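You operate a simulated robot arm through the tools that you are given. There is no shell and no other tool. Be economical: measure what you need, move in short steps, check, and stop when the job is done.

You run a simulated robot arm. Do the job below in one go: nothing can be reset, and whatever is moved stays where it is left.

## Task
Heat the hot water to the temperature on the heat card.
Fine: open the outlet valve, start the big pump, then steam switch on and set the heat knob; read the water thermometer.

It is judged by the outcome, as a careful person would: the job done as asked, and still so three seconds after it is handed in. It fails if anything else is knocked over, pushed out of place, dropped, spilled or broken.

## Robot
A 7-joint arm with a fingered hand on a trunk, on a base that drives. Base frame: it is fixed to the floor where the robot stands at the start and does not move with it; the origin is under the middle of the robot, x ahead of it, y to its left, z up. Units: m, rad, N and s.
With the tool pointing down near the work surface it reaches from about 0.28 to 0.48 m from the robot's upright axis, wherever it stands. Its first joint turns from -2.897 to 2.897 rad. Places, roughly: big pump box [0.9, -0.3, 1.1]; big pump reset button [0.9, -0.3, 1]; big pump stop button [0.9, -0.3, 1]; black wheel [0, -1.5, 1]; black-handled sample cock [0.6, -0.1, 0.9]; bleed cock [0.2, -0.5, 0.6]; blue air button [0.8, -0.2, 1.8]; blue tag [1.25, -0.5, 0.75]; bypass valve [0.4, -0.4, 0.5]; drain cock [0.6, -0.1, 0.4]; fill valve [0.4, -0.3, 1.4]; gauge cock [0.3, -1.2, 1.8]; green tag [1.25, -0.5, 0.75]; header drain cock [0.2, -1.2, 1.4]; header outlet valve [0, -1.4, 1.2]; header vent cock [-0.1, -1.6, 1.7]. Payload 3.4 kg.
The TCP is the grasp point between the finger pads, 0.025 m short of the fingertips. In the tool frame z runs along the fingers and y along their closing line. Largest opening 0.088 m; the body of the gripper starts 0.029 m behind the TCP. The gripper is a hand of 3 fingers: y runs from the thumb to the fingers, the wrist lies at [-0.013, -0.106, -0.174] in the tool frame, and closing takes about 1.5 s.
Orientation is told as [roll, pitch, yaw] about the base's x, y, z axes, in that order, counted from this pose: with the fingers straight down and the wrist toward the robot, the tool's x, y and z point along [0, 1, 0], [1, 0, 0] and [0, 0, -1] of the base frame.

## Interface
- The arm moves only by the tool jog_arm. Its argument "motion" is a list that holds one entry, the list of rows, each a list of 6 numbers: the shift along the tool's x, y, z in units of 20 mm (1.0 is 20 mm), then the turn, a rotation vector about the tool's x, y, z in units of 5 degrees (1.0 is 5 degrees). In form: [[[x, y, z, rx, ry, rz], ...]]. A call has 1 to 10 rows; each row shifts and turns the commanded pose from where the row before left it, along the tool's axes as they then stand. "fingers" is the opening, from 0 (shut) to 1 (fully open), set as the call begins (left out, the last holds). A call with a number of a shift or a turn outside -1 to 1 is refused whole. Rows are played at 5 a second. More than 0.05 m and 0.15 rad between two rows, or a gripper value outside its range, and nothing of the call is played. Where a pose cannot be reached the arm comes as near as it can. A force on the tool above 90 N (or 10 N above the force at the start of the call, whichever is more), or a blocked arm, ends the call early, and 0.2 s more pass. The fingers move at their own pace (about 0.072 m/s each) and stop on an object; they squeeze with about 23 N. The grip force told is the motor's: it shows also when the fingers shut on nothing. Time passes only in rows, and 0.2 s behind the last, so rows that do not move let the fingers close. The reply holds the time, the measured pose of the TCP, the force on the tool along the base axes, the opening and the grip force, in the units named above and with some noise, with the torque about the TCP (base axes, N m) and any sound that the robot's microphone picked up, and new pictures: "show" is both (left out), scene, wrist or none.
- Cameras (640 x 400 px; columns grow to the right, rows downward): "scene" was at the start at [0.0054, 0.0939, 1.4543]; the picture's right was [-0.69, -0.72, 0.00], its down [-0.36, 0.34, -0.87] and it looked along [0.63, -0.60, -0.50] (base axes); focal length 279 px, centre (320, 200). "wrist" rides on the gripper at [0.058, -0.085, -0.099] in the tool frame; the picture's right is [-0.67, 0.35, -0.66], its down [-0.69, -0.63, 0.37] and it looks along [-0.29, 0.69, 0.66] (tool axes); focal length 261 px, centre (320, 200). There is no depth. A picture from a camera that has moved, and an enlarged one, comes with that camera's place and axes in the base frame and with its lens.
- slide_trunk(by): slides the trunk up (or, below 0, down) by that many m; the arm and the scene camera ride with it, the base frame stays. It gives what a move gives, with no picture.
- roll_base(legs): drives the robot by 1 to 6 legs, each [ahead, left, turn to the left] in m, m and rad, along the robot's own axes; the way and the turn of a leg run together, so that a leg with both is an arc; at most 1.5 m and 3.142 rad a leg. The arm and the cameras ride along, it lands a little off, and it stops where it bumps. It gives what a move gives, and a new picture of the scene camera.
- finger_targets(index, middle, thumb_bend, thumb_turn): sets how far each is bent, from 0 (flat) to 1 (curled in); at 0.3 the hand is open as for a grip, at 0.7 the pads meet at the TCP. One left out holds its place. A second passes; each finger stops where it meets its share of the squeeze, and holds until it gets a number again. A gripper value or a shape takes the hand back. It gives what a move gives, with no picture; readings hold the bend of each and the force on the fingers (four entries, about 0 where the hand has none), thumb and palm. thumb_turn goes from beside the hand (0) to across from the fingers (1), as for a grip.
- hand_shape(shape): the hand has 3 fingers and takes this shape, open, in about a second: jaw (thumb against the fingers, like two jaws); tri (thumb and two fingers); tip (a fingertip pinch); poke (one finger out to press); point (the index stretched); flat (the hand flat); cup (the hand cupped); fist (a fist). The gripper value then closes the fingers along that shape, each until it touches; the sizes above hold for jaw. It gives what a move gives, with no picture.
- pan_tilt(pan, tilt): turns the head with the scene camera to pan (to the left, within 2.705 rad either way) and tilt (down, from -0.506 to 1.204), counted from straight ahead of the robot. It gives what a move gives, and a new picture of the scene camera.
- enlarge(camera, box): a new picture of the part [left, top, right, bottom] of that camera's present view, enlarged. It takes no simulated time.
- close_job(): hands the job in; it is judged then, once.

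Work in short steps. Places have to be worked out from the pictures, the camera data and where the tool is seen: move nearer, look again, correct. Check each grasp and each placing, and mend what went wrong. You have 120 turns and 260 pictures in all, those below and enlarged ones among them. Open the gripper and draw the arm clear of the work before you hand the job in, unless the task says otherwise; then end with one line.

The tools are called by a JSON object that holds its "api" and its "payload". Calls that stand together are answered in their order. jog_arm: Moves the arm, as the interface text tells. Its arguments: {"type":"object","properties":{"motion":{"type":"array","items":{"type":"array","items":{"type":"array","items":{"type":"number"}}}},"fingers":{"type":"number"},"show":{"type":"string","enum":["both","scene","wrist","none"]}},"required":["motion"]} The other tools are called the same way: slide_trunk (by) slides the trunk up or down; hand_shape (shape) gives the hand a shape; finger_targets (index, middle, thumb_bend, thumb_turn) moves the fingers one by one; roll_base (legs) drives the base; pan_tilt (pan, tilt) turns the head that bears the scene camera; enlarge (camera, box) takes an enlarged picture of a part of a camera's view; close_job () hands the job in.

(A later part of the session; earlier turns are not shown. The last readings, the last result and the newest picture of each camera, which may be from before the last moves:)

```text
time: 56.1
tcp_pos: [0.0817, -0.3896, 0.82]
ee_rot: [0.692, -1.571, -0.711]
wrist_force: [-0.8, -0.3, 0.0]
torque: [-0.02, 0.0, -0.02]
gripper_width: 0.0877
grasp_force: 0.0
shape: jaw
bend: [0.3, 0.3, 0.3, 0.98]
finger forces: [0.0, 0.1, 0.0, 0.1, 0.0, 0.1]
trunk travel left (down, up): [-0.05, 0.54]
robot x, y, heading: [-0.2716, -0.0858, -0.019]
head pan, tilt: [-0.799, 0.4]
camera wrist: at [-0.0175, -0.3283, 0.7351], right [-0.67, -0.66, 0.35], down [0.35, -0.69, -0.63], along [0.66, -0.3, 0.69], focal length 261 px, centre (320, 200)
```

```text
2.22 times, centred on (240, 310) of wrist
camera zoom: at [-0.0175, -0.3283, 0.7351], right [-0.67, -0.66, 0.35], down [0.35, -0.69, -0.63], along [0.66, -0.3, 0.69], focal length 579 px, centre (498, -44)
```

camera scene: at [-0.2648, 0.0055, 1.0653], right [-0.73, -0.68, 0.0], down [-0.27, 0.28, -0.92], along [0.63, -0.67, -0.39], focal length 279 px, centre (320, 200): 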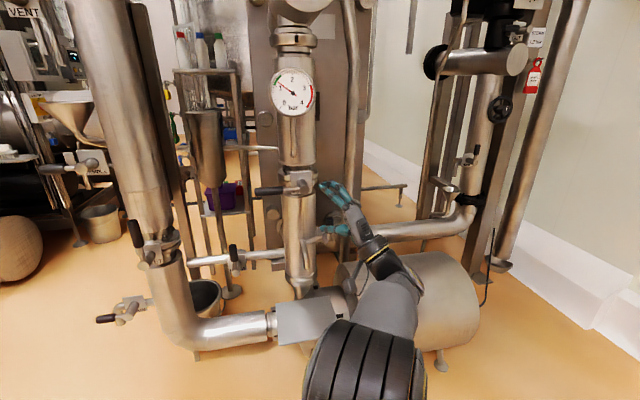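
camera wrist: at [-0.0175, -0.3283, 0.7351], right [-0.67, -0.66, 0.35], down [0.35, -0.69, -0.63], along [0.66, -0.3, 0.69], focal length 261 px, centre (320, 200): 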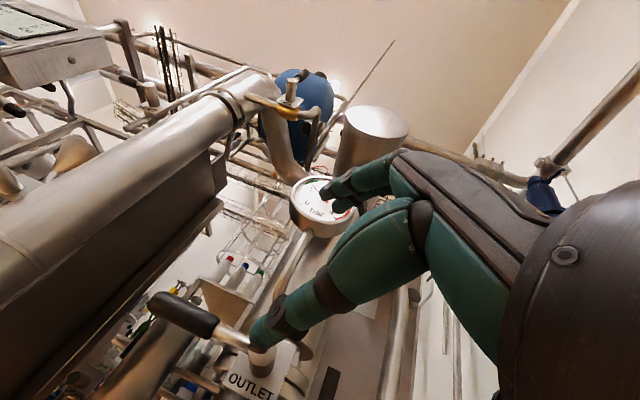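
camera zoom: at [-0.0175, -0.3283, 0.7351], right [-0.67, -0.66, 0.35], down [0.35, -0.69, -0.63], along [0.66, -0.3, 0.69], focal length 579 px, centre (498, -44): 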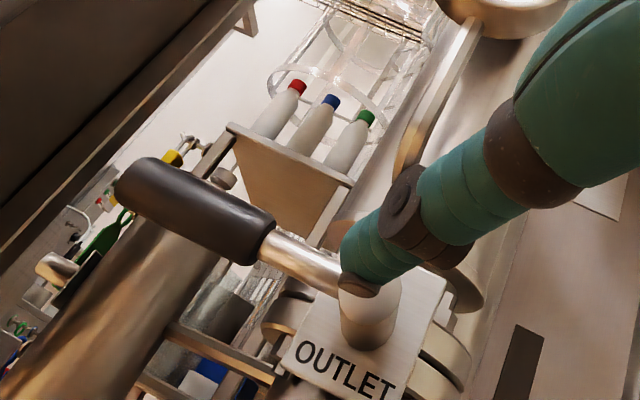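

The OUTLET lever pivots at ≈(0.246,-0.475,0.798), tip at ≈(0.307,-0.366,0.80). I'll close the fingers into a peg, yaw to face the stub axis (about -29°), lower, then lift the lever from beneath.

{"api": "jog_arm", "payload": {"motion": [[[0, -0.6, 0, 0, -1, 0], [0, -0.6, 0, 0, -1, 0], [0, -0.6, 0, 0, -1, 0], [0, -0.6, 0, 0, -1, 0], [0, -0.6, 0, 0, -1, 0], [0, -0.7, 0, 0, -0.6, 0]]], "fingers": 0, "show": "none"}}

{"api": "roll_base", "payload": {"legs": [[0.15, 0, 0]]}}

{"api": "jog_arm", "payload": {"motion": [[[0, 0, 0, 0, 0, 0]]], "show": "both"}}

```text
time: 57.5
tcp_pos: [0.0807, -0.388, 0.7456]
ee_rot: [1.576, -1.572, -2.086]
wrist_force: [0.4, 0.3, 0.8]
torque: [0.02, -0.02, 0.04]
gripper_width: 0.0001
grasp_force: 23.1
shape: jaw
bend: [0.7, 0.7, 0.35, 1.0]
finger forces: [0.0, 0.0, 0.0, 0.0, 0.0, 0.1]
trunk travel left (down, up): [-0.05, 0.54]
robot x, y, heading: [-0.2715, -0.0866, -0.023]
head pan, tilt: [-0.799, 0.4]
```

```text
time: 58.9
tcp_pos: [0.2281, -0.3946, 0.7479]
ee_rot: [1.281, -1.571, -1.795]
wrist_force: [0.8, -0.2, 0.3]
torque: [0.03, -0.01, 0.0]
gripper_width: 0.0
grasp_force: 23.6
shape: jaw
bend: [0.7, 0.7, 0.35, 1.0]
finger forces: [0.0, 0.1, 0.0, 0.0, 0.1, 0.1]
trunk travel left (down, up): [-0.05, 0.54]
robot x, y, heading: [-0.1221, -0.0869, -0.026]
head pan, tilt: [-0.799, 0.4]
camera scene: at [-0.1154, 0.0022, 1.0653], right [-0.73, -0.68, 0.0], down [-0.26, 0.29, -0.92], along [0.63, -0.68, -0.39], focal length 279 px, centre (320, 200)
```

scene: 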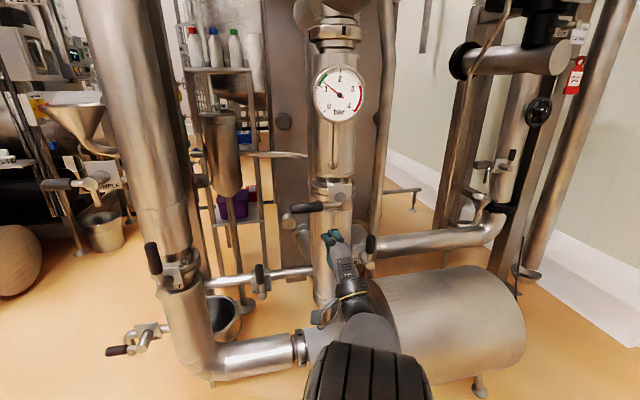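

```text
time: 59.2
tcp_pos: [0.2291, -0.3945, 0.7462]
ee_rot: [1.805, -1.57, -2.318]
wrist_force: [0.2, 0.2, -0.3]
torque: [0.01, -0.01, -0.02]
gripper_width: 0.0
grasp_force: 22.5
shape: jaw
bend: [0.7, 0.7, 0.35, 1.0]
finger forces: [0.0, 0.1, 0.0, 0.0, 0.0, 0.1]
trunk travel left (down, up): [-0.05, 0.54]
robot x, y, heading: [-0.1194, -0.0866, -0.024]
head pan, tilt: [-0.799, 0.4]
camera scene: at [-0.1154, 0.0022, 1.0653], right [-0.73, -0.68, 0.0], down [-0.26, 0.29, -0.92], along [0.63, -0.68, -0.39], focal length 279 px, centre (320, 200)
camera wrist: at [0.1706, -0.2936, 0.6617], right [-0.9, -0.26, 0.35], down [-0.02, -0.78, -0.63], along [0.44, -0.57, 0.69], focal length 261 px, centre (320, 200)
```

scene: 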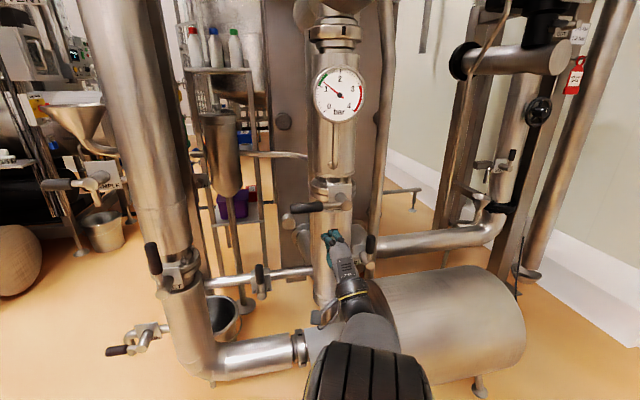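
wrist: 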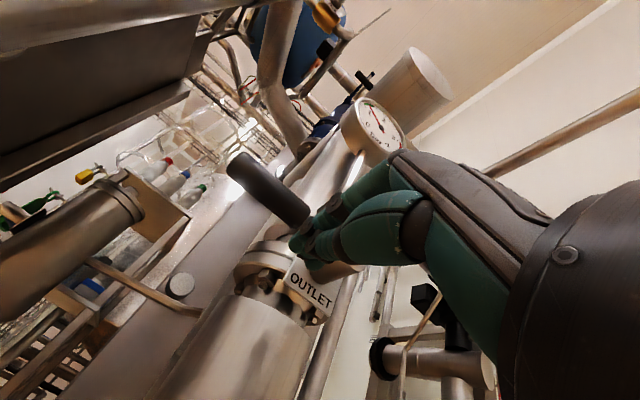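

I refine the lever position from these new viewpoints.

{"api": "enlarge", "payload": {"camera": "scene", "box": [270, 170, 390, 260]}}

{"api": "enlarge", "payload": {"camera": "wrist", "box": [200, 120, 400, 300]}}

```text
4.44 times, centred on (330, 215) of scene
camera zoom: at [-0.1154, 0.0022, 1.0653], right [-0.73, -0.68, 0.0], down [-0.26, 0.29, -0.92], along [0.63, -0.68, -0.39], focal length 1240 px, centre (276, 133)
```

zoom: 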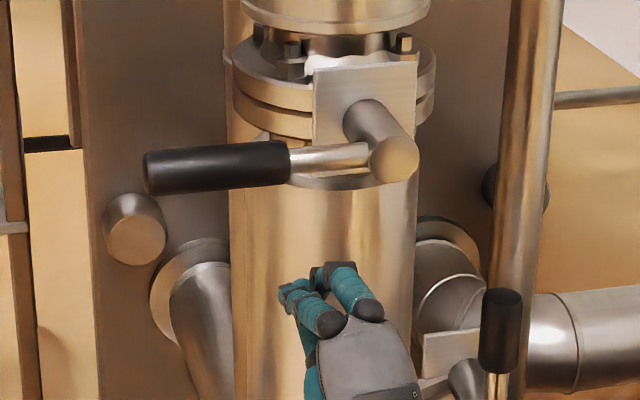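

```text
2.22 times, centred on (300, 210) of wrist
camera zoom: at [0.1706, -0.2936, 0.6617], right [-0.9, -0.26, 0.35], down [-0.02, -0.78, -0.63], along [0.44, -0.57, 0.69], focal length 579 px, centre (364, 178)
```

zoom: 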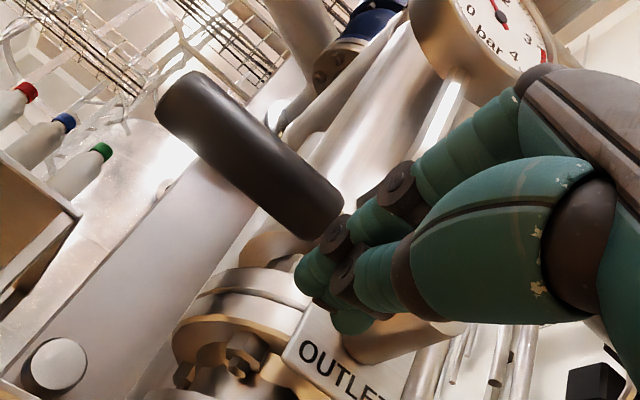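

Lever pivot (0.244,-0.475), tip (0.322,-0.375), z≈0.80. I slide the peg in underneath, ~0.09 m out from the pivot.

{"api": "jog_arm", "payload": {"motion": [[[0.32, 0, 0.8, 0, -1, 0], [0.32, 0, 0.8, 0, -0.7, 0], [0.32, 0, 0.8, 0, 0, 0], [0.32, 0, 0.8, 0, 0, 0]]]}}

```text
time: 60.2
tcp_pos: [0.2577, -0.403, 0.7614]
ee_rot: [-3.036, -1.54, 2.429]
wrist_force: [0.1, -0.1, -0.4]
torque: [0.02, 0.02, -0.01]
gripper_width: 0.0
grasp_force: 23.4
shape: jaw
bend: [0.7, 0.7, 0.35, 1.0]
finger forces: [0.0, 0.0, 0.0, 0.0, 0.0, 0.1]
out of reach, approached as far as the arm can: row 2, 3, 4
trunk travel left (down, up): [-0.05, 0.54]
robot x, y, heading: [-0.1216, -0.0895, -0.027]
head pan, tilt: [-0.799, 0.4]
camera scene: at [-0.1154, 0.0022, 1.0653], right [-0.73, -0.68, 0.0], down [-0.26, 0.29, -0.92], along [0.63, -0.68, -0.39], focal length 279 px, centre (320, 200)
camera wrist: at [0.2119, -0.2995, 0.6737], right [-0.93, -0.17, 0.33], down [-0.08, -0.78, -0.62], along [0.36, -0.6, 0.72], focal length 261 px, centre (320, 200)
```

scene: 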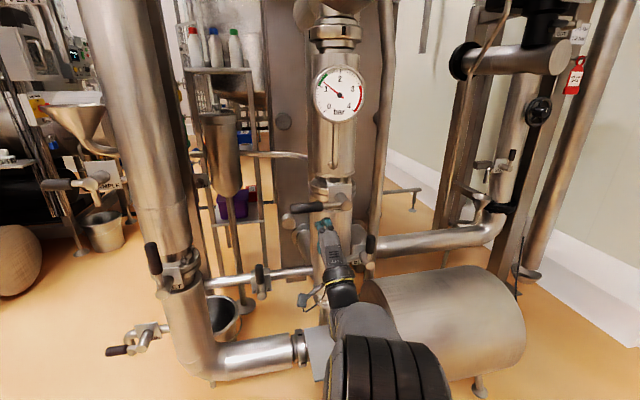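
wrist: 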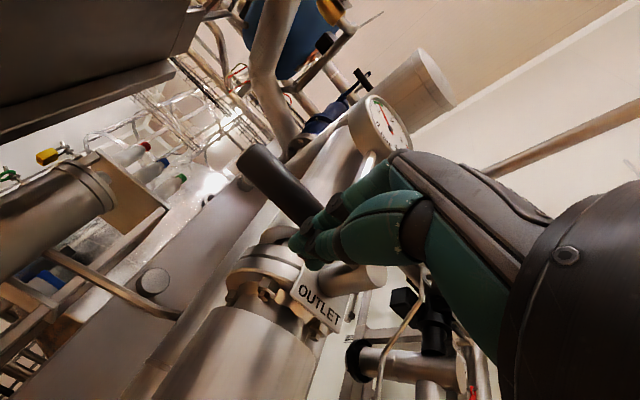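

Arm ran to its reach limit. I draw back a little and bring the base closer.

{"api": "jog_arm", "payload": {"motion": [[[0, -0.4, -1, 0, 0, 0], [0, -0.4, -1, 0, 0, 0], [0, 0, -1, 0, 0, 0]]], "show": "none"}}

{"api": "roll_base", "payload": {"legs": [[0.09, -0.04, 0]]}}

{"api": "jog_arm", "payload": {"motion": [[[0, 0, 0, 0, 0, 0]]], "show": "wrist"}}

```text
time: 61.0
tcp_pos: [0.2087, -0.3696, 0.7431]
ee_rot: [-2.509, -1.558, 1.899]
wrist_force: [-1.2, 0.3, 0.1]
torque: [0.02, 0.02, 0.02]
gripper_width: 0.0
grasp_force: 23.1
shape: jaw
bend: [0.7, 0.7, 0.35, 1.0]
finger forces: [0.0, 0.0, 0.0, 0.0, 0.1, 0.0]
trunk travel left (down, up): [-0.05, 0.54]
robot x, y, heading: [-0.123, -0.0875, -0.025]
head pan, tilt: [-0.799, 0.4]
```

```text
time: 62.2
tcp_pos: [0.2962, -0.4109, 0.7436]
ee_rot: [-2.541, -1.557, 1.926]
wrist_force: [0.3, -0.2, -0.3]
torque: [0.0, -0.01, -0.02]
gripper_width: 0.0
grasp_force: 23.4
shape: jaw
bend: [0.7, 0.7, 0.35, 1.0]
finger forces: [0.1, 0.1, 0.0, 0.1, 0.0, 0.0]
trunk travel left (down, up): [-0.05, 0.54]
robot x, y, heading: [-0.0327, -0.1313, -0.03]
head pan, tilt: [-0.799, 0.4]
camera scene: at [-0.026, -0.0397, 1.0653], right [-0.74, -0.68, 0.0], down [-0.26, 0.29, -0.92], along [0.62, -0.68, -0.39], focal length 279 px, centre (320, 200)
```

scene: 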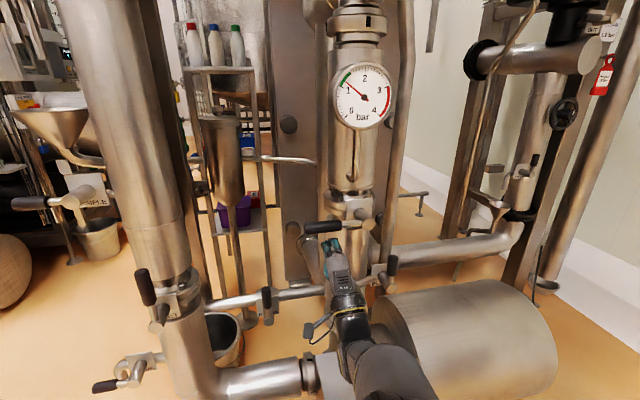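

```text
time: 62.6
tcp_pos: [0.297, -0.4123, 0.7449]
ee_rot: [-2.537, -1.558, 1.922]
wrist_force: [-0.4, -0.3, 0.3]
torque: [0.01, -0.02, -0.03]
gripper_width: 0.0
grasp_force: 22.6
shape: jaw
bend: [0.7, 0.7, 0.35, 1.0]
finger forces: [0.0, 0.0, 0.0, 0.1, 0.0, 0.0]
trunk travel left (down, up): [-0.05, 0.54]
robot x, y, heading: [-0.0321, -0.1277, -0.027]
head pan, tilt: [-0.799, 0.4]
camera wrist: at [0.2491, -0.3077, 0.6583], right [-0.92, -0.17, 0.35], down [-0.09, -0.78, -0.62], along [0.37, -0.6, 0.7], focal length 261 px, centre (320, 200)
```

wrist: 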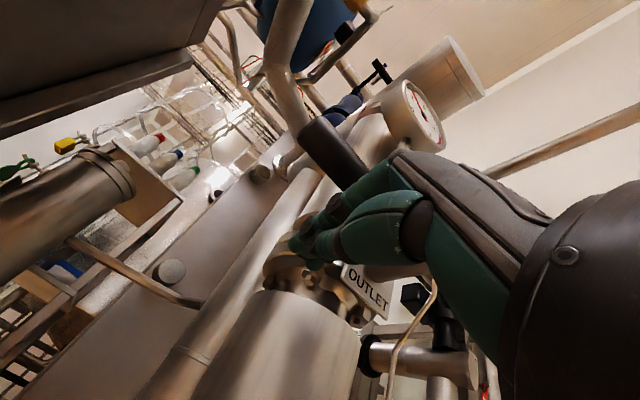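

The peg is under the lever at (0.297,-0.412,0.745). I lift it now to about 30°.

{"api": "jog_arm", "payload": {"motion": [[[0, 0.9, 0, 0, 0, 0], [0, 0.9, 0, 0, 0, 0], [0, 0.9, 0, 0, 0, 0], [0, 0.9, 0, 0, 0, 0]]], "show": "scene"}}

```text
time: 63.6
tcp_pos: [0.2966, -0.4119, 0.8158]
ee_rot: [-2.519, -1.555, 1.906]
wrist_force: [-0.8, 1.8, -1.0]
torque: [0.03, -0.06, -0.01]
gripper_width: 0.0
grasp_force: 23.2
shape: jaw
bend: [0.7, 0.7, 0.35, 1.0]
finger forces: [0.1, 1.9, 0.1, 0.0, 0.0, 0.0]
trunk travel left (down, up): [-0.05, 0.54]
robot x, y, heading: [-0.0322, -0.1338, -0.025]
head pan, tilt: [-0.799, 0.4]
camera scene: at [-0.0259, -0.0396, 1.0653], right [-0.74, -0.68, 0.0], down [-0.26, 0.29, -0.92], along [0.62, -0.68, -0.39], focal length 279 px, centre (320, 200)
```

scene: 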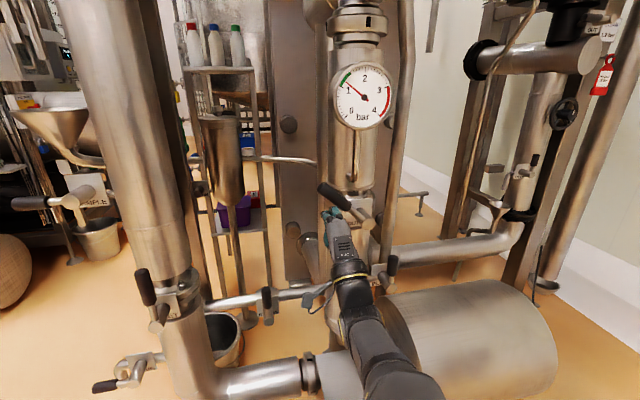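

The lever is rising easily (light forces). I continue along the arc to vertical.

{"api": "jog_arm", "payload": {"motion": [[[-0.4, 0.9, 0, 0, 0, 0], [-0.6, 0.9, 0, 0, 0, 0], [-0.8, 0.7, 0, 0, 0, 0], [-0.9, 0.5, 0, 0, 0, 0], [-0.6, 0.2, 0, 0, 0, 0]]], "show": "scene"}}

{"api": "enlarge", "payload": {"camera": "scene", "box": [270, 110, 430, 230]}}

```text
time: 64.8
tcp_pos: [0.2636, -0.4604, 0.881]
ee_rot: [-2.017, -1.55, 1.416]
wrist_force: [16.3, 32.9, -12.3]
torque: [-0.5, 0.14, -0.19]
gripper_width: 0.0
grasp_force: 23.3
shape: jaw
bend: [0.7, 0.7, 0.34, 1.0]
finger forces: [0.0, 36.9, 0.1, 0.1, 0.1, 0.0]
trunk travel left (down, up): [-0.05, 0.54]
robot x, y, heading: [-0.0342, -0.1293, -0.024]
head pan, tilt: [-0.799, 0.4]
camera scene: at [-0.0236, -0.0362, 1.0647], right [-0.73, -0.68, 0.0], down [-0.27, 0.28, -0.92], along [0.62, -0.68, -0.39], focal length 279 px, centre (320, 200)
```

scene: 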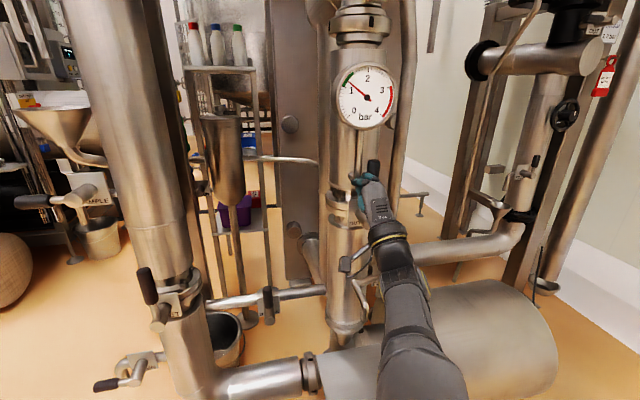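

```text
3.33 times, centred on (350, 170) of scene
camera zoom: at [-0.0236, -0.0362, 1.0647], right [-0.73, -0.68, 0.0], down [-0.27, 0.28, -0.92], along [0.62, -0.68, -0.39], focal length 930 px, centre (220, 300)
```

zoom: 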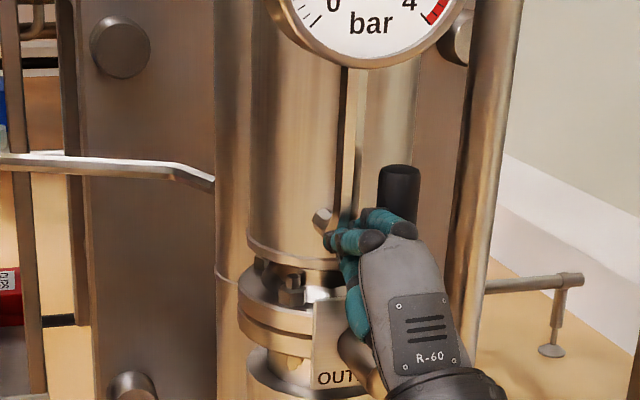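

The lever stands vertical against its stop (37 N). I back off (+x tool, then back) and check.

{"api": "jog_arm", "payload": {"motion": [[[0.6, -0.2, 0, 0, 0, 0], [0.6, 0, -0.5, 0, 0, 0], [0.3, 0, -1, 0, 0, 0], [0, 0, -1, 0, 0, 0], [0, 0, -1, 0, 0, 0], [0, 0, -1, 0, 0, 0], [0, 0, -1, 0, 0, 0]]], "show": "both"}}

{"api": "enlarge", "payload": {"camera": "scene", "box": [270, 110, 430, 230]}}

```text
time: 66.5
tcp_pos: [0.2397, -0.3957, 0.8213]
ee_rot: [0.335, -1.416, -0.844]
wrist_force: [0.3, 0.1, -0.6]
torque: [0.0, -0.02, -0.01]
gripper_width: 0.0
grasp_force: 23.3
shape: jaw
bend: [0.7, 0.7, 0.34, 1.0]
finger forces: [0.0, 0.1, 0.0, 0.0, 0.1, 0.0]
trunk travel left (down, up): [-0.05, 0.54]
robot x, y, heading: [-0.0326, -0.1277, -0.025]
head pan, tilt: [-0.799, 0.4]
stopped in row 7: the arm was blocked; the commanded pose is now the measured one
camera scene: at [-0.026, -0.0396, 1.0653], right [-0.74, -0.68, 0.0], down [-0.26, 0.29, -0.92], along [0.62, -0.68, -0.39], focal length 279 px, centre (320, 200)
camera wrist: at [0.1742, -0.2863, 0.7558], right [-0.86, -0.31, 0.41], down [-0.08, -0.7, -0.71], along [0.5, -0.64, 0.58], focal length 261 px, centre (320, 200)
```

scene: 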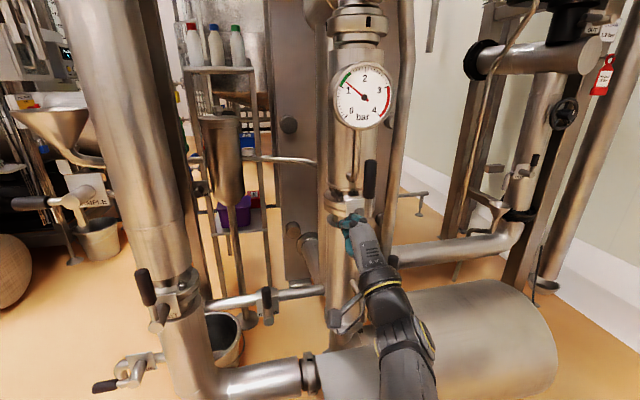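
wrist: 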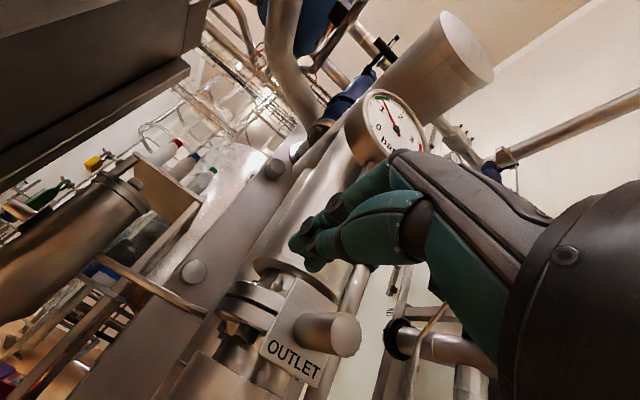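

```text
3.33 times, centred on (350, 170) of scene
camera zoom: at [-0.026, -0.0396, 1.0653], right [-0.74, -0.68, 0.0], down [-0.26, 0.29, -0.92], along [0.62, -0.68, -0.39], focal length 930 px, centre (220, 300)
```

zoom: 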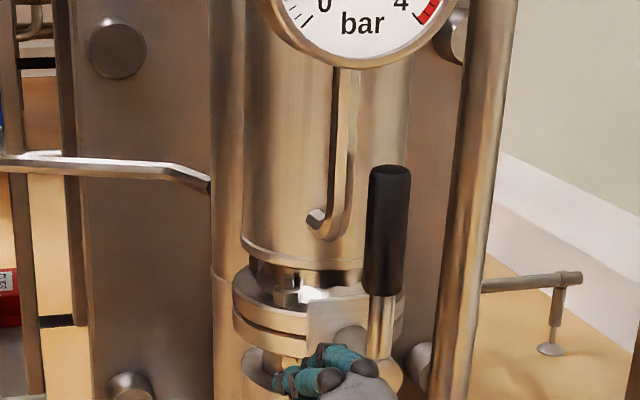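

OUTLET lever is vertical (open). I drive back out and around to the panel, facing -y.

{"api": "roll_base", "payload": {"legs": [[-0.3, 0, 0], [0, 0.65, 0], [0, 0, -1.545], [0, 1.3, 0]]}}

{"api": "pan_tilt", "payload": {"pan": -0.25, "tilt": 0.2}}

```text
time: 81.7
tcp_pos: [0.7555, 0.2326, 0.8215]
ee_rot: [0.335, -1.419, -2.394]
wrist_force: [0.1, -0.6, -0.9]
torque: [0.01, -0.01, -0.01]
gripper_width: 0.0
grasp_force: 23.3
shape: jaw
bend: [0.7, 0.7, 0.34, 1.0]
finger forces: [0.0, 0.0, 0.0, 0.0, 0.0, 0.0]
trunk travel left (down, up): [-0.05, 0.54]
robot x, y, heading: [1.0177, 0.5149, -1.57]
head pan, tilt: [-0.799, 0.4]
camera scene: at [1.1074, 0.5051, 1.0653], right [-0.69, 0.72, 0.0], down [0.28, 0.27, -0.92], along [-0.66, -0.64, -0.39], focal length 279 px, centre (320, 200)
```

scene: 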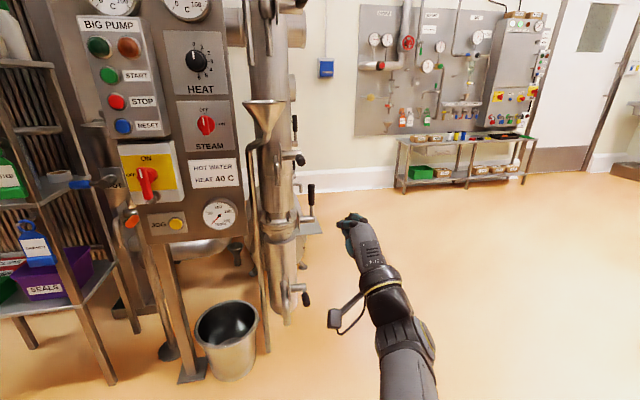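

```text
time: 82.7
tcp_pos: [0.7557, 0.233, 0.8218]
ee_rot: [0.334, -1.414, -2.394]
wrist_force: [-0.3, 0.3, -0.1]
torque: [-0.02, 0.0, -0.01]
gripper_width: 0.0
grasp_force: 23.0
shape: jaw
bend: [0.7, 0.7, 0.34, 1.0]
finger forces: [0.0, 0.1, 0.0, 0.0, 0.0, 0.0]
trunk travel left (down, up): [-0.05, 0.54]
robot x, y, heading: [1.0191, 0.5096, -1.581]
head pan, tilt: [-0.25, 0.201]
camera scene: at [1.1505, 0.4791, 1.0838], right [-0.97, 0.25, 0.0], down [0.05, 0.19, -0.98], along [-0.25, -0.95, -0.2], focal length 279 px, centre (320, 200)
```

scene: 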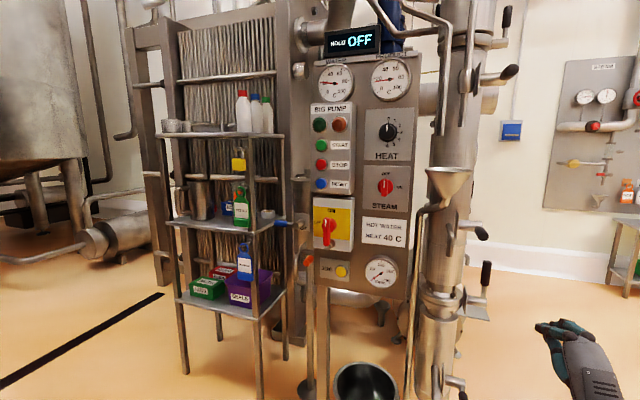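

Panel is rotated ~0.5 rad about z, and my tool already points nearly along its normal. I zoom in on the isolator and steam switch, raise the trunk, and level the hand.

{"api": "enlarge", "payload": {"camera": "scene", "box": [290, 160, 430, 290]}}

{"api": "slide_trunk", "payload": {"by": 0.2}}

{"api": "hand_shape", "payload": {"shape": "poke"}}

{"api": "jog_arm", "payload": {"motion": [[[0, 0, 0, -0.8, 0, -0.3], [0, 0, 0, -0.8, 0, -0.3]]], "show": "wrist"}}

{"api": "pan_tilt", "payload": {"pan": -0.7, "tilt": 0.5}}

```text
3.08 times, centred on (360, 225) of scene
camera zoom: at [1.1505, 0.4791, 1.0838], right [-0.97, 0.25, 0.0], down [0.05, 0.19, -0.98], along [-0.25, -0.95, -0.2], focal length 858 px, centre (197, 123)
```

zoom: 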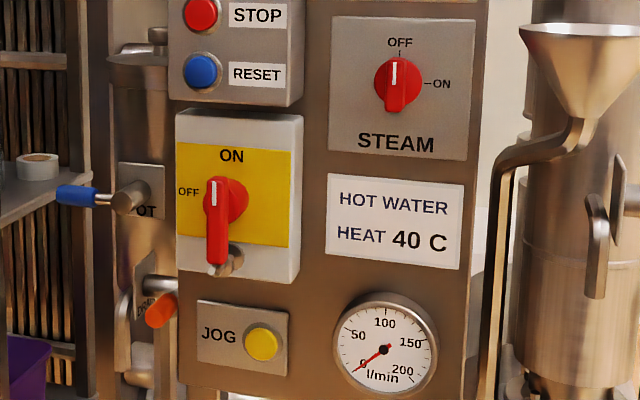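

```text
time: 84.9
tcp_pos: [0.7558, 0.2335, 1.0231]
ee_rot: [0.334, -1.414, -2.394]
wrist_force: [0.5, 0.2, -0.2]
torque: [0.03, -0.01, -0.01]
gripper_width: 0.0
grasp_force: 23.2
shape: jaw
bend: [0.7, 0.7, 0.34, 1.0]
finger forces: [0.0, 0.1, 0.0, 0.0, 0.1, 0.1]
trunk travel left (down, up): [-0.25, 0.34]
robot x, y, heading: [1.0161, 0.5131, -1.575]
head pan, tilt: [-0.25, 0.201]
```

```text
time: 85.8
tcp_pos: [0.7554, 0.2338, 1.0211]
ee_rot: [0.334, -1.414, -2.394]
wrist_force: [0.3, -0.6, 0.1]
torque: [-0.03, 0.0, 0.05]
gripper_width: 0.0002
grasp_force: 0.1
shape: poke
bend: [0.7, 0.7, 0.97, 1.0]
finger forces: [0.1, 0.0, 0.1, 0.0, 0.0, 0.0]
trunk travel left (down, up): [-0.25, 0.34]
robot x, y, heading: [1.0154, 0.5148, -1.576]
head pan, tilt: [-0.25, 0.201]
```

```text
time: 86.4
tcp_pos: [0.7545, 0.2331, 1.0233]
ee_rot: [-0.72, -1.564, -1.343]
wrist_force: [-0.7, -0.2, -0.3]
torque: [0.02, 0.03, 0.01]
gripper_width: 0.0001
grasp_force: 0.0
shape: poke
bend: [0.7, 0.7, 0.97, 1.0]
finger forces: [0.0, 0.0, 0.0, 0.0, 0.1, 0.1]
trunk travel left (down, up): [-0.25, 0.34]
robot x, y, heading: [1.0136, 0.5128, -1.574]
head pan, tilt: [-0.25, 0.201]
camera wrist: at [0.8538, 0.2956, 0.9384], right [-0.28, 0.89, 0.35], down [-0.78, 0.0, -0.63], along [-0.56, -0.45, 0.69], focal length 261 px, centre (320, 200)
```

wrist: 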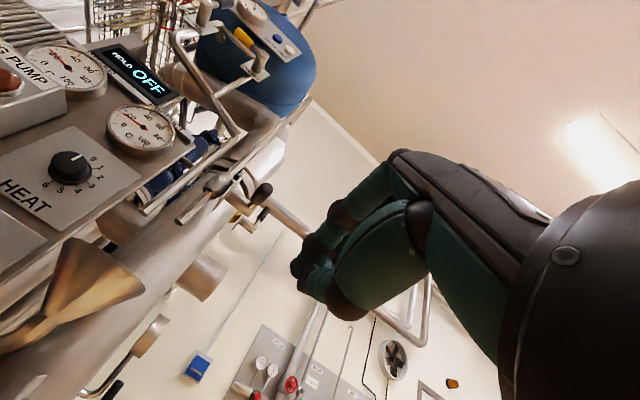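

```text
time: 87.3
tcp_pos: [0.756, 0.2334, 1.0229]
ee_rot: [-0.313, -1.564, -1.747]
wrist_force: [-0.1, -0.1, 0.1]
torque: [-0.02, -0.03, 0.0]
gripper_width: 0.0001
grasp_force: 0.0
shape: poke
bend: [0.7, 0.7, 0.97, 1.0]
finger forces: [0.1, 0.1, 0.1, 0.1, 0.0, 0.0]
trunk travel left (down, up): [-0.25, 0.34]
robot x, y, heading: [1.0145, 0.5113, -1.578]
head pan, tilt: [-0.7, 0.499]
camera scene: at [1.1152, 0.5, 1.2562], right [-0.76, 0.65, 0.0], down [0.31, 0.36, -0.88], along [-0.57, -0.67, -0.48], focal length 279 px, centre (320, 200)
```

scene: 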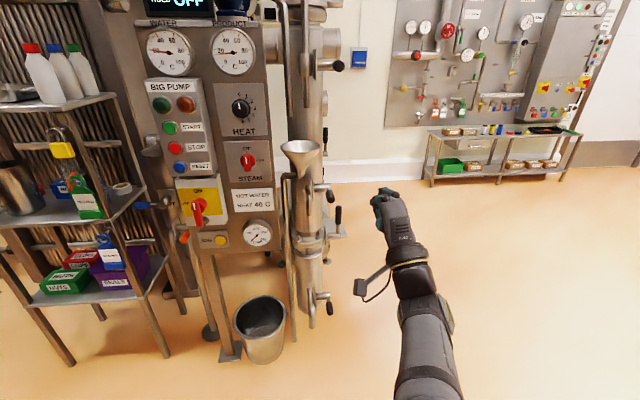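

The isolator mark points to ON (top), steam to OFF, heat at 0. I set the hand with only the index extended for pressing and look at it.

{"api": "finger_targets", "payload": {"index": 0.45, "middle": 1.0, "thumb_bend": 1.0}}

{"api": "enlarge", "payload": {"camera": "scene", "box": [340, 170, 460, 260]}}

{"api": "enlarge", "payload": {"camera": "wrist", "box": [240, 120, 480, 330]}}

```text
time: 88.3
tcp_pos: [0.7553, 0.2327, 1.0224]
ee_rot: [-0.355, -1.566, -1.706]
wrist_force: [-1.2, 0.0, -0.7]
torque: [-0.01, -0.03, -0.04]
gripper_width: 0.0139
grasp_force: 0.1
shape: fingers
bend: [0.4, 1.0, 0.95, 1.0]
finger forces: [0.0, 0.0, 0.0, 0.1, 0.1, 0.0]
trunk travel left (down, up): [-0.25, 0.34]
robot x, y, heading: [1.016, 0.5114, -1.578]
head pan, tilt: [-0.7, 0.499]
```

```text
4.44 times, centred on (400, 215) of scene
camera zoom: at [1.1151, 0.5, 1.2561], right [-0.76, 0.65, 0.0], down [0.31, 0.36, -0.88], along [-0.57, -0.67, -0.48], focal length 1240 px, centre (-36, 133)
```

zoom: 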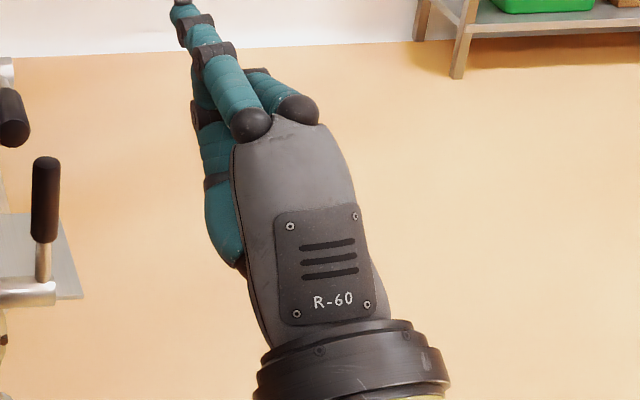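

```text
1.90 times, centred on (360, 225) of wrist
camera zoom: at [0.8538, 0.2954, 0.9382], right [-0.28, 0.89, 0.35], down [-0.78, 0.0, -0.63], along [-0.56, -0.45, 0.69], focal length 496 px, centre (244, 152)
```

zoom: 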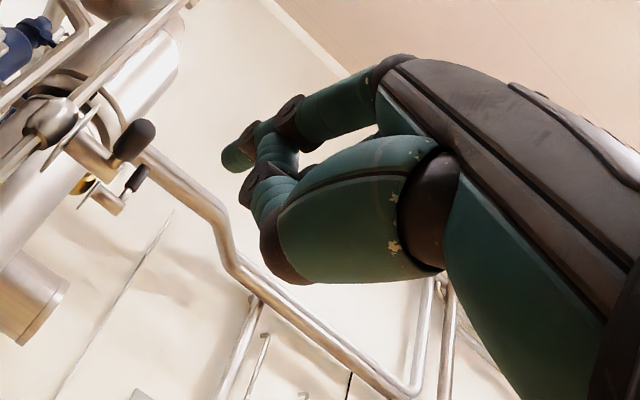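

Index tip is at tool offset ≈(0.007,0.042,0.024). START is at ≈(0.947,-0.297,1.077). I drive to put the fingertip ~0.1 m in front of it.

{"api": "roll_base", "payload": {"legs": [[0, 0.244, 0], [0.4, 0, 0]]}}

{"api": "pan_tilt", "payload": {"pan": -0.75, "tilt": 0.4}}

{"api": "jog_arm", "payload": {"motion": [[[0, 0.5, 0, 0, 0, 0]]], "show": "wrist"}}

```text
time: 90.4
tcp_pos: [1.0112, 0.2098, 1.0208]
ee_rot: [-1.004, -1.546, -1.071]
wrist_force: [-0.7, 0.5, 0.1]
torque: [0.04, 0.03, 0.02]
gripper_width: 0.0139
grasp_force: 0.0
shape: fingers
bend: [0.4, 1.0, 0.95, 1.0]
finger forces: [0.0, 0.1, 0.0, 0.0, 0.0, 0.0]
trunk travel left (down, up): [-0.25, 0.34]
robot x, y, heading: [1.2613, 0.4956, -1.589]
head pan, tilt: [-0.7, 0.499]
stopped in leg 2: the robot was blocked; the commanded pose is now the measured one
camera scene: at [1.3831, 0.4614, 1.2548], right [-0.83, 0.56, 0.02], down [0.26, 0.4, -0.88], along [-0.5, -0.72, -0.48], focal length 279 px, centre (320, 200)
```

scene: 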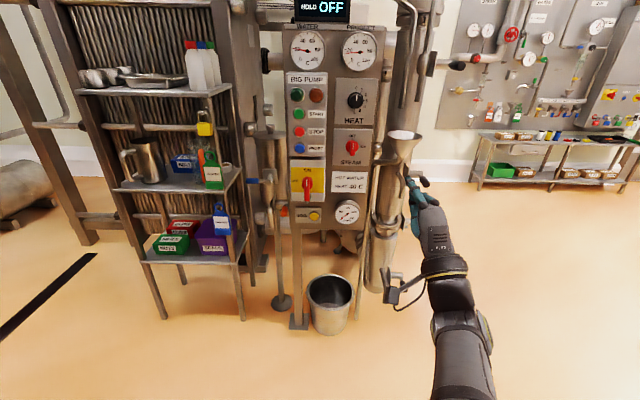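

```text
time: 91.0
tcp_pos: [1.0115, 0.2114, 1.0209]
ee_rot: [-1.093, -1.544, -0.98]
wrist_force: [0.1, -0.9, 0.1]
torque: [-0.01, 0.02, -0.03]
gripper_width: 0.0141
grasp_force: 0.1
shape: fingers
bend: [0.4, 1.0, 0.95, 1.0]
finger forces: [0.0, 0.0, 0.0, 0.0, 0.1, 0.0]
trunk travel left (down, up): [-0.25, 0.34]
robot x, y, heading: [1.2632, 0.5018, -1.587]
head pan, tilt: [-0.75, 0.4]
camera scene: at [1.3843, 0.4632, 1.2597], right [-0.83, 0.56, 0.02], down [0.22, 0.36, -0.91], along [-0.52, -0.74, -0.42], focal length 279 px, centre (320, 200)
```

scene: 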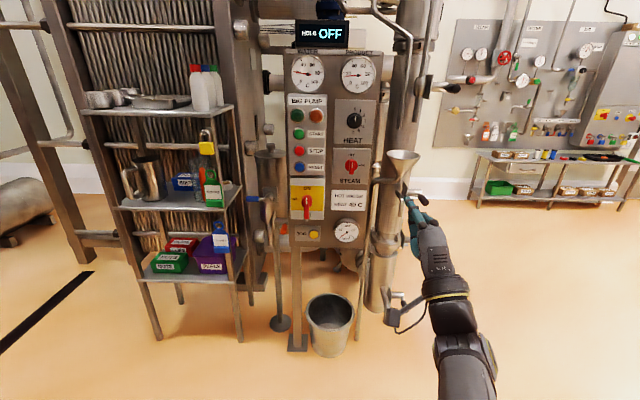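

```text
time: 91.5
tcp_pos: [1.0125, 0.2107, 1.0321]
ee_rot: [-1.084, -1.546, -0.988]
wrist_force: [-0.6, 0.0, 0.2]
torque: [0.01, -0.01, 0.0]
gripper_width: 0.0142
grasp_force: 0.0
shape: fingers
bend: [0.4, 1.0, 0.95, 1.0]
finger forces: [0.0, 0.0, 0.0, 0.0, 0.1, 0.0]
trunk travel left (down, up): [-0.25, 0.34]
robot x, y, heading: [1.262, 0.4992, -1.588]
head pan, tilt: [-0.75, 0.4]
camera wrist: at [1.1097, 0.274, 0.9471], right [-0.27, 0.89, 0.37], down [-0.79, 0.02, -0.62], along [-0.56, -0.46, 0.69], focal length 261 px, centre (320, 200)
```

wrist: 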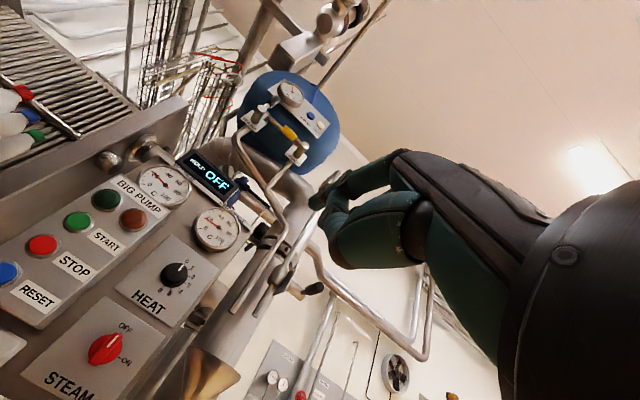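

The base bumped into something after ~2 cm and tilted slightly. I look around the base before moving again.

{"api": "pan_tilt", "payload": {"pan": 0.0, "tilt": 1.1}}

{"api": "pan_tilt", "payload": {"pan": 1.2, "tilt": 0.9}}

```text
time: 92.5
tcp_pos: [1.0093, 0.2601, 1.0356]
ee_rot: [-1.595, -1.546, -0.535]
wrist_force: [-0.2, 0.7, -0.5]
torque: [0.0, 0.03, 0.04]
gripper_width: 0.0141
grasp_force: 0.1
shape: fingers
bend: [0.4, 1.0, 0.95, 1.0]
finger forces: [0.1, 0.0, 0.0, 0.0, 0.0, 0.0]
trunk travel left (down, up): [-0.25, 0.34]
robot x, y, heading: [1.2694, 0.5264, -1.637]
head pan, tilt: [0.0, 1.1]
camera scene: at [1.4481, 0.5012, 1.2049], right [-1.0, 0.09, 0.02], down [0.07, 0.89, -0.46], along [-0.06, -0.46, -0.89], focal length 279 px, centre (320, 200)
```

scene: 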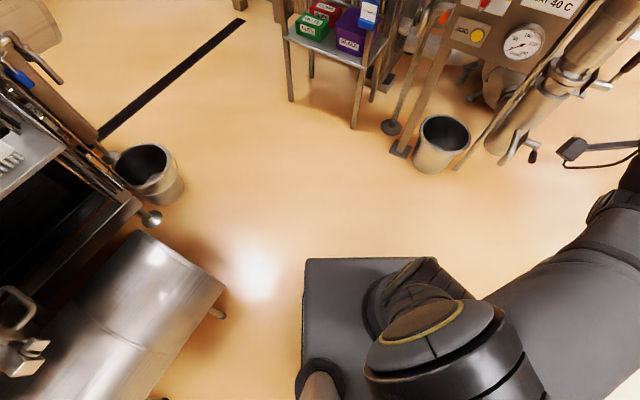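

```text
time: 94.0
tcp_pos: [0.9996, 0.2253, 1.0331]
ee_rot: [-0.553, -1.563, -1.519]
wrist_force: [-0.2, 0.2, -0.9]
torque: [0.03, -0.01, 0.01]
gripper_width: 0.0141
grasp_force: 0.1
shape: fingers
bend: [0.4, 1.0, 0.95, 1.0]
finger forces: [0.0, 0.0, 0.1, 0.0, 0.1, 0.0]
trunk travel left (down, up): [-0.25, 0.34]
robot x, y, heading: [1.2593, 0.4998, -1.583]
head pan, tilt: [1.201, 0.901]
camera scene: at [1.4894, 0.5287, 1.2222], right [-0.38, -0.93, 0.0], down [-0.73, 0.3, -0.62], along [0.57, -0.23, -0.78], focal length 279 px, centre (320, 200)
```

scene: 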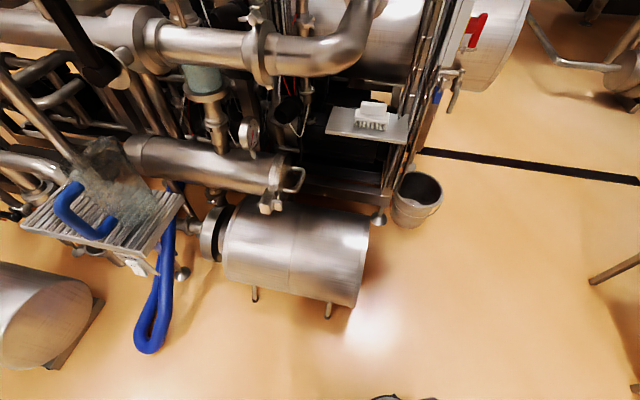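

The base floor is clear; the head is likely close to the control cabinet. I look left at head height.

{"api": "pan_tilt", "payload": {"pan": 1.2, "tilt": 0.0}}

{"api": "pan_tilt", "payload": {"pan": 2.2, "tilt": 0.4}}

```text
time: 95.2
tcp_pos: [0.9994, 0.2247, 1.033]
ee_rot: [-0.556, -1.563, -1.517]
wrist_force: [0.0, -0.2, 0.2]
torque: [0.01, -0.03, 0.0]
gripper_width: 0.0143
grasp_force: 0.1
shape: fingers
bend: [0.4, 1.0, 0.95, 1.0]
finger forces: [0.1, 0.0, 0.0, 0.0, 0.0, 0.1]
trunk travel left (down, up): [-0.25, 0.34]
robot x, y, heading: [1.2623, 0.5028, -1.587]
head pan, tilt: [1.201, 0.0]
camera scene: at [1.503, 0.5231, 1.3022], right [-0.38, -0.93, 0.0], down [0.0, 0.0, -1.0], along [0.93, -0.38, 0.0], focal length 279 px, centre (320, 200)
```

scene: 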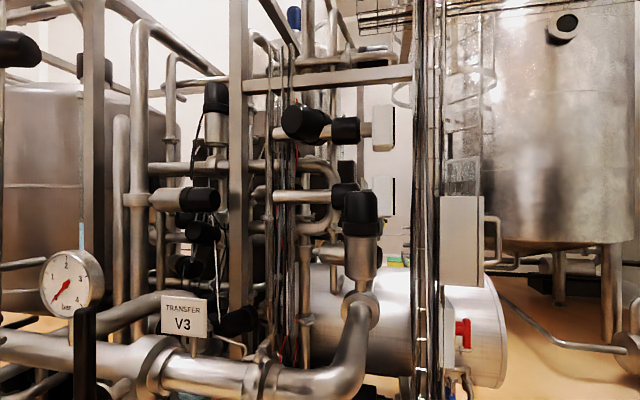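

```text
time: 96.4
tcp_pos: [1.0168, 0.2498, 1.0403]
ee_rot: [-1.755, -1.538, -0.356]
wrist_force: [0.6, -0.1, 0.2]
torque: [0.02, -0.04, 0.04]
gripper_width: 0.0141
grasp_force: 0.2
shape: fingers
bend: [0.4, 1.0, 0.95, 1.0]
finger forces: [0.0, 0.1, 0.0, 0.0, 0.0, 0.1]
trunk travel left (down, up): [-0.25, 0.34]
robot x, y, heading: [1.2606, 0.5172, -1.631]
head pan, tilt: [2.201, 0.4]
camera scene: at [1.5466, 0.5933, 1.2596], right [0.34, -0.94, -0.01], down [-0.38, -0.12, -0.92], along [0.86, 0.32, -0.4], focal length 279 px, centre (320, 200)
```

scene: 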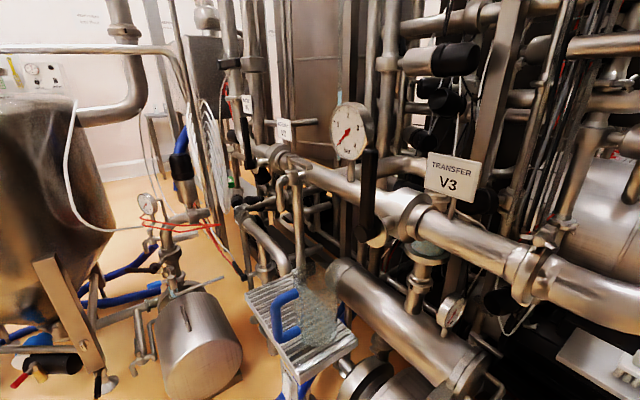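

The head is touching the control cabinet. I move straight away from it (to -x) and then check the cabinet's state.

{"api": "roll_base", "payload": {"legs": [[0, -0.3, 0.05]]}}

{"api": "pan_tilt", "payload": {"pan": 1.9, "tilt": 0.0}}

```text
time: 97.4
tcp_pos: [0.9209, 0.3367, 1.0177]
ee_rot: [0.049, -1.538, -2.299]
wrist_force: [0.2, 0.1, -0.3]
torque: [-0.01, 0.02, -0.01]
gripper_width: 0.0142
grasp_force: 0.0
shape: fingers
bend: [0.4, 1.0, 0.95, 1.0]
finger forces: [0.0, 0.0, 0.0, 0.1, 0.1, 0.0]
trunk travel left (down, up): [-0.25, 0.34]
robot x, y, heading: [1.2507, 0.5753, -1.765]
head pan, tilt: [2.201, 0.4]
stopped in leg 1: the robot was blocked; the commanded pose is now the measured one
camera scene: at [1.5505, 0.6122, 1.2617], right [0.44, -0.9, -0.04], down [-0.36, -0.14, -0.92], along [0.82, 0.42, -0.39], focal length 279 px, centre (320, 200)
```

scene: 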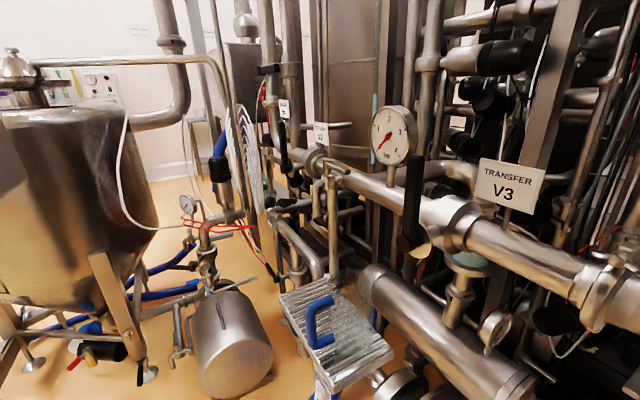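

```text
time: 98.3
tcp_pos: [0.9398, 0.2643, 1.0194]
ee_rot: [0.231, -1.542, -2.381]
wrist_force: [0.3, -0.5, -0.1]
torque: [0.03, -0.01, 0.0]
gripper_width: 0.0144
grasp_force: 0.0
shape: fingers
bend: [0.4, 1.0, 0.95, 1.0]
finger forces: [0.0, 0.0, 0.0, 0.1, 0.0, 0.0]
trunk travel left (down, up): [-0.25, 0.34]
robot x, y, heading: [1.2438, 0.5263, -1.667]
head pan, tilt: [1.901, 0.0]
camera scene: at [1.5396, 0.5656, 1.2924], right [0.14, -0.99, -0.02], down [-0.08, 0.01, -1.0], along [0.99, 0.14, -0.08], focal length 279 px, centre (320, 200)
```

scene: 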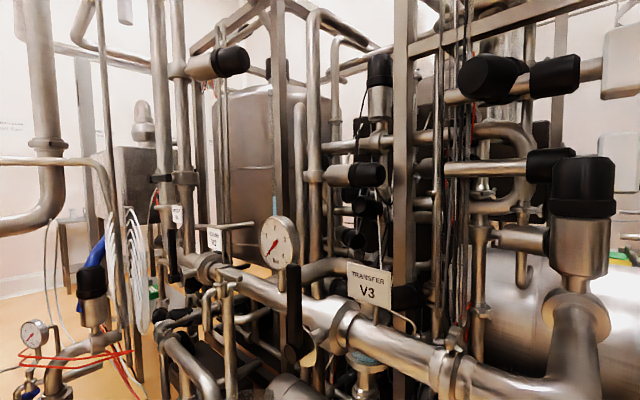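

The trunk/head column is beside the cabinet's corner (cabinet spans z≈1.18–1.65). I lower the trunk so the head drops clear of it before moving away.

{"api": "slide_trunk", "payload": {"by": -0.25}}

{"api": "pan_tilt", "payload": {"pan": 1.9, "tilt": -0.4}}

```text
time: 100.9
tcp_pos: [0.8979, 0.3599, 0.7651]
ee_rot: [0.824, -1.532, -3.077]
wrist_force: [-0.6, -0.3, -1.2]
torque: [0.01, 0.0, -0.01]
gripper_width: 0.0145
grasp_force: 0.0
shape: fingers
bend: [0.4, 1.0, 0.95, 1.0]
finger forces: [0.0, 0.0, 0.0, 0.0, 0.1, 0.0]
trunk travel left (down, up): [0.0, 0.59]
robot x, y, heading: [1.2464, 0.5719, -1.769]
head pan, tilt: [1.901, 0.0]
```

```text
time: 101.8
tcp_pos: [0.8977, 0.361, 0.7667]
ee_rot: [0.824, -1.53, -3.079]
wrist_force: [0.9, -0.7, -0.2]
torque: [-0.04, -0.03, -0.03]
gripper_width: 0.0143
grasp_force: 0.0
shape: fingers
bend: [0.4, 1.0, 0.95, 1.0]
finger forces: [0.0, 0.0, 0.1, 0.0, 0.1, 0.0]
trunk travel left (down, up): [0.0, 0.59]
robot x, y, heading: [1.2446, 0.5748, -1.766]
head pan, tilt: [1.901, -0.4]
camera scene: at [1.4834, 0.6119, 1.0852], right [0.13, -0.99, 0.0], down [0.38, 0.05, -0.92], along [0.91, 0.12, 0.39], focal length 279 px, centre (320, 200)
```

scene: 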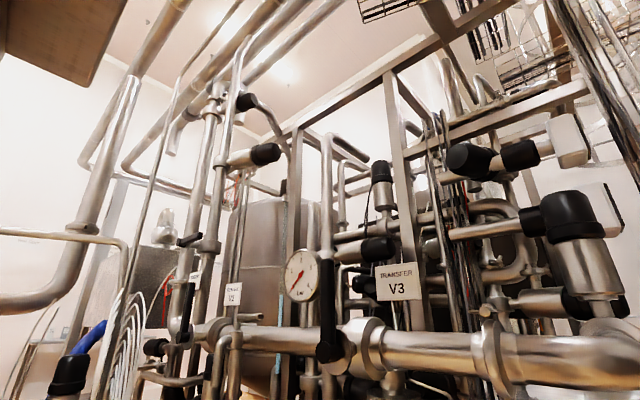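

Released: the cabinet is now above-left. I drive away to the right and correct heading.

{"api": "roll_base", "payload": {"legs": [[0.05, -0.35, 0], [0, 0, 0.196]]}}

{"api": "pan_tilt", "payload": {"pan": 1.6, "tilt": -0.3}}

```text
time: 104.8
tcp_pos: [0.5894, 0.3211, 0.7642]
ee_rot: [0.825, -1.531, -2.897]
wrist_force: [0.3, 0.2, -0.2]
torque: [-0.01, -0.02, 0.0]
gripper_width: 0.0143
grasp_force: 0.0
shape: fingers
bend: [0.4, 1.0, 0.95, 1.0]
finger forces: [0.1, 0.1, 0.0, 0.1, 0.0, 0.0]
trunk travel left (down, up): [0.0, 0.59]
robot x, y, heading: [0.891, 0.5961, -1.59]
head pan, tilt: [1.901, -0.4]
camera scene: at [1.1196, 0.6754, 1.0853], right [0.31, -0.95, 0.0], down [0.37, 0.12, -0.92], along [0.88, 0.28, 0.39], focal length 279 px, centre (320, 200)
```

scene: 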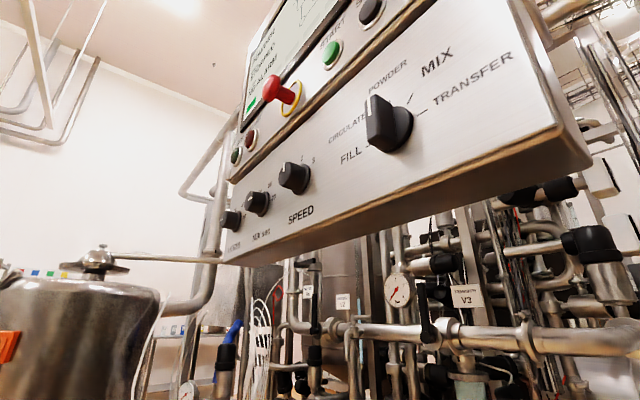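

```text
time: 105.6
tcp_pos: [0.5887, 0.323, 0.7655]
ee_rot: [0.826, -1.531, -2.897]
wrist_force: [-0.3, 0.9, -0.3]
torque: [-0.02, -0.01, -0.01]
gripper_width: 0.0143
grasp_force: 0.2
shape: fingers
bend: [0.4, 1.0, 0.95, 1.0]
finger forces: [0.0, 0.0, 0.0, 0.0, 0.0, 0.0]
trunk travel left (down, up): [0.0, 0.59]
robot x, y, heading: [0.8893, 0.5964, -1.589]
head pan, tilt: [1.6, -0.3]
camera scene: at [1.1286, 0.654, 1.0778], right [0.01, -1.0, 0.0], down [0.3, 0.0, -0.96], along [0.96, 0.01, 0.3], focal length 279 px, centre (320, 200)
```

scene: 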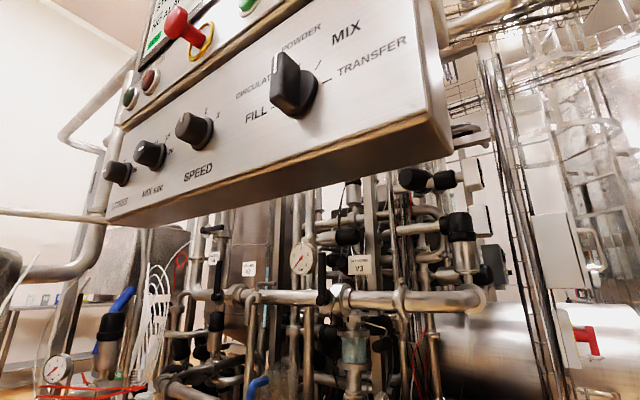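

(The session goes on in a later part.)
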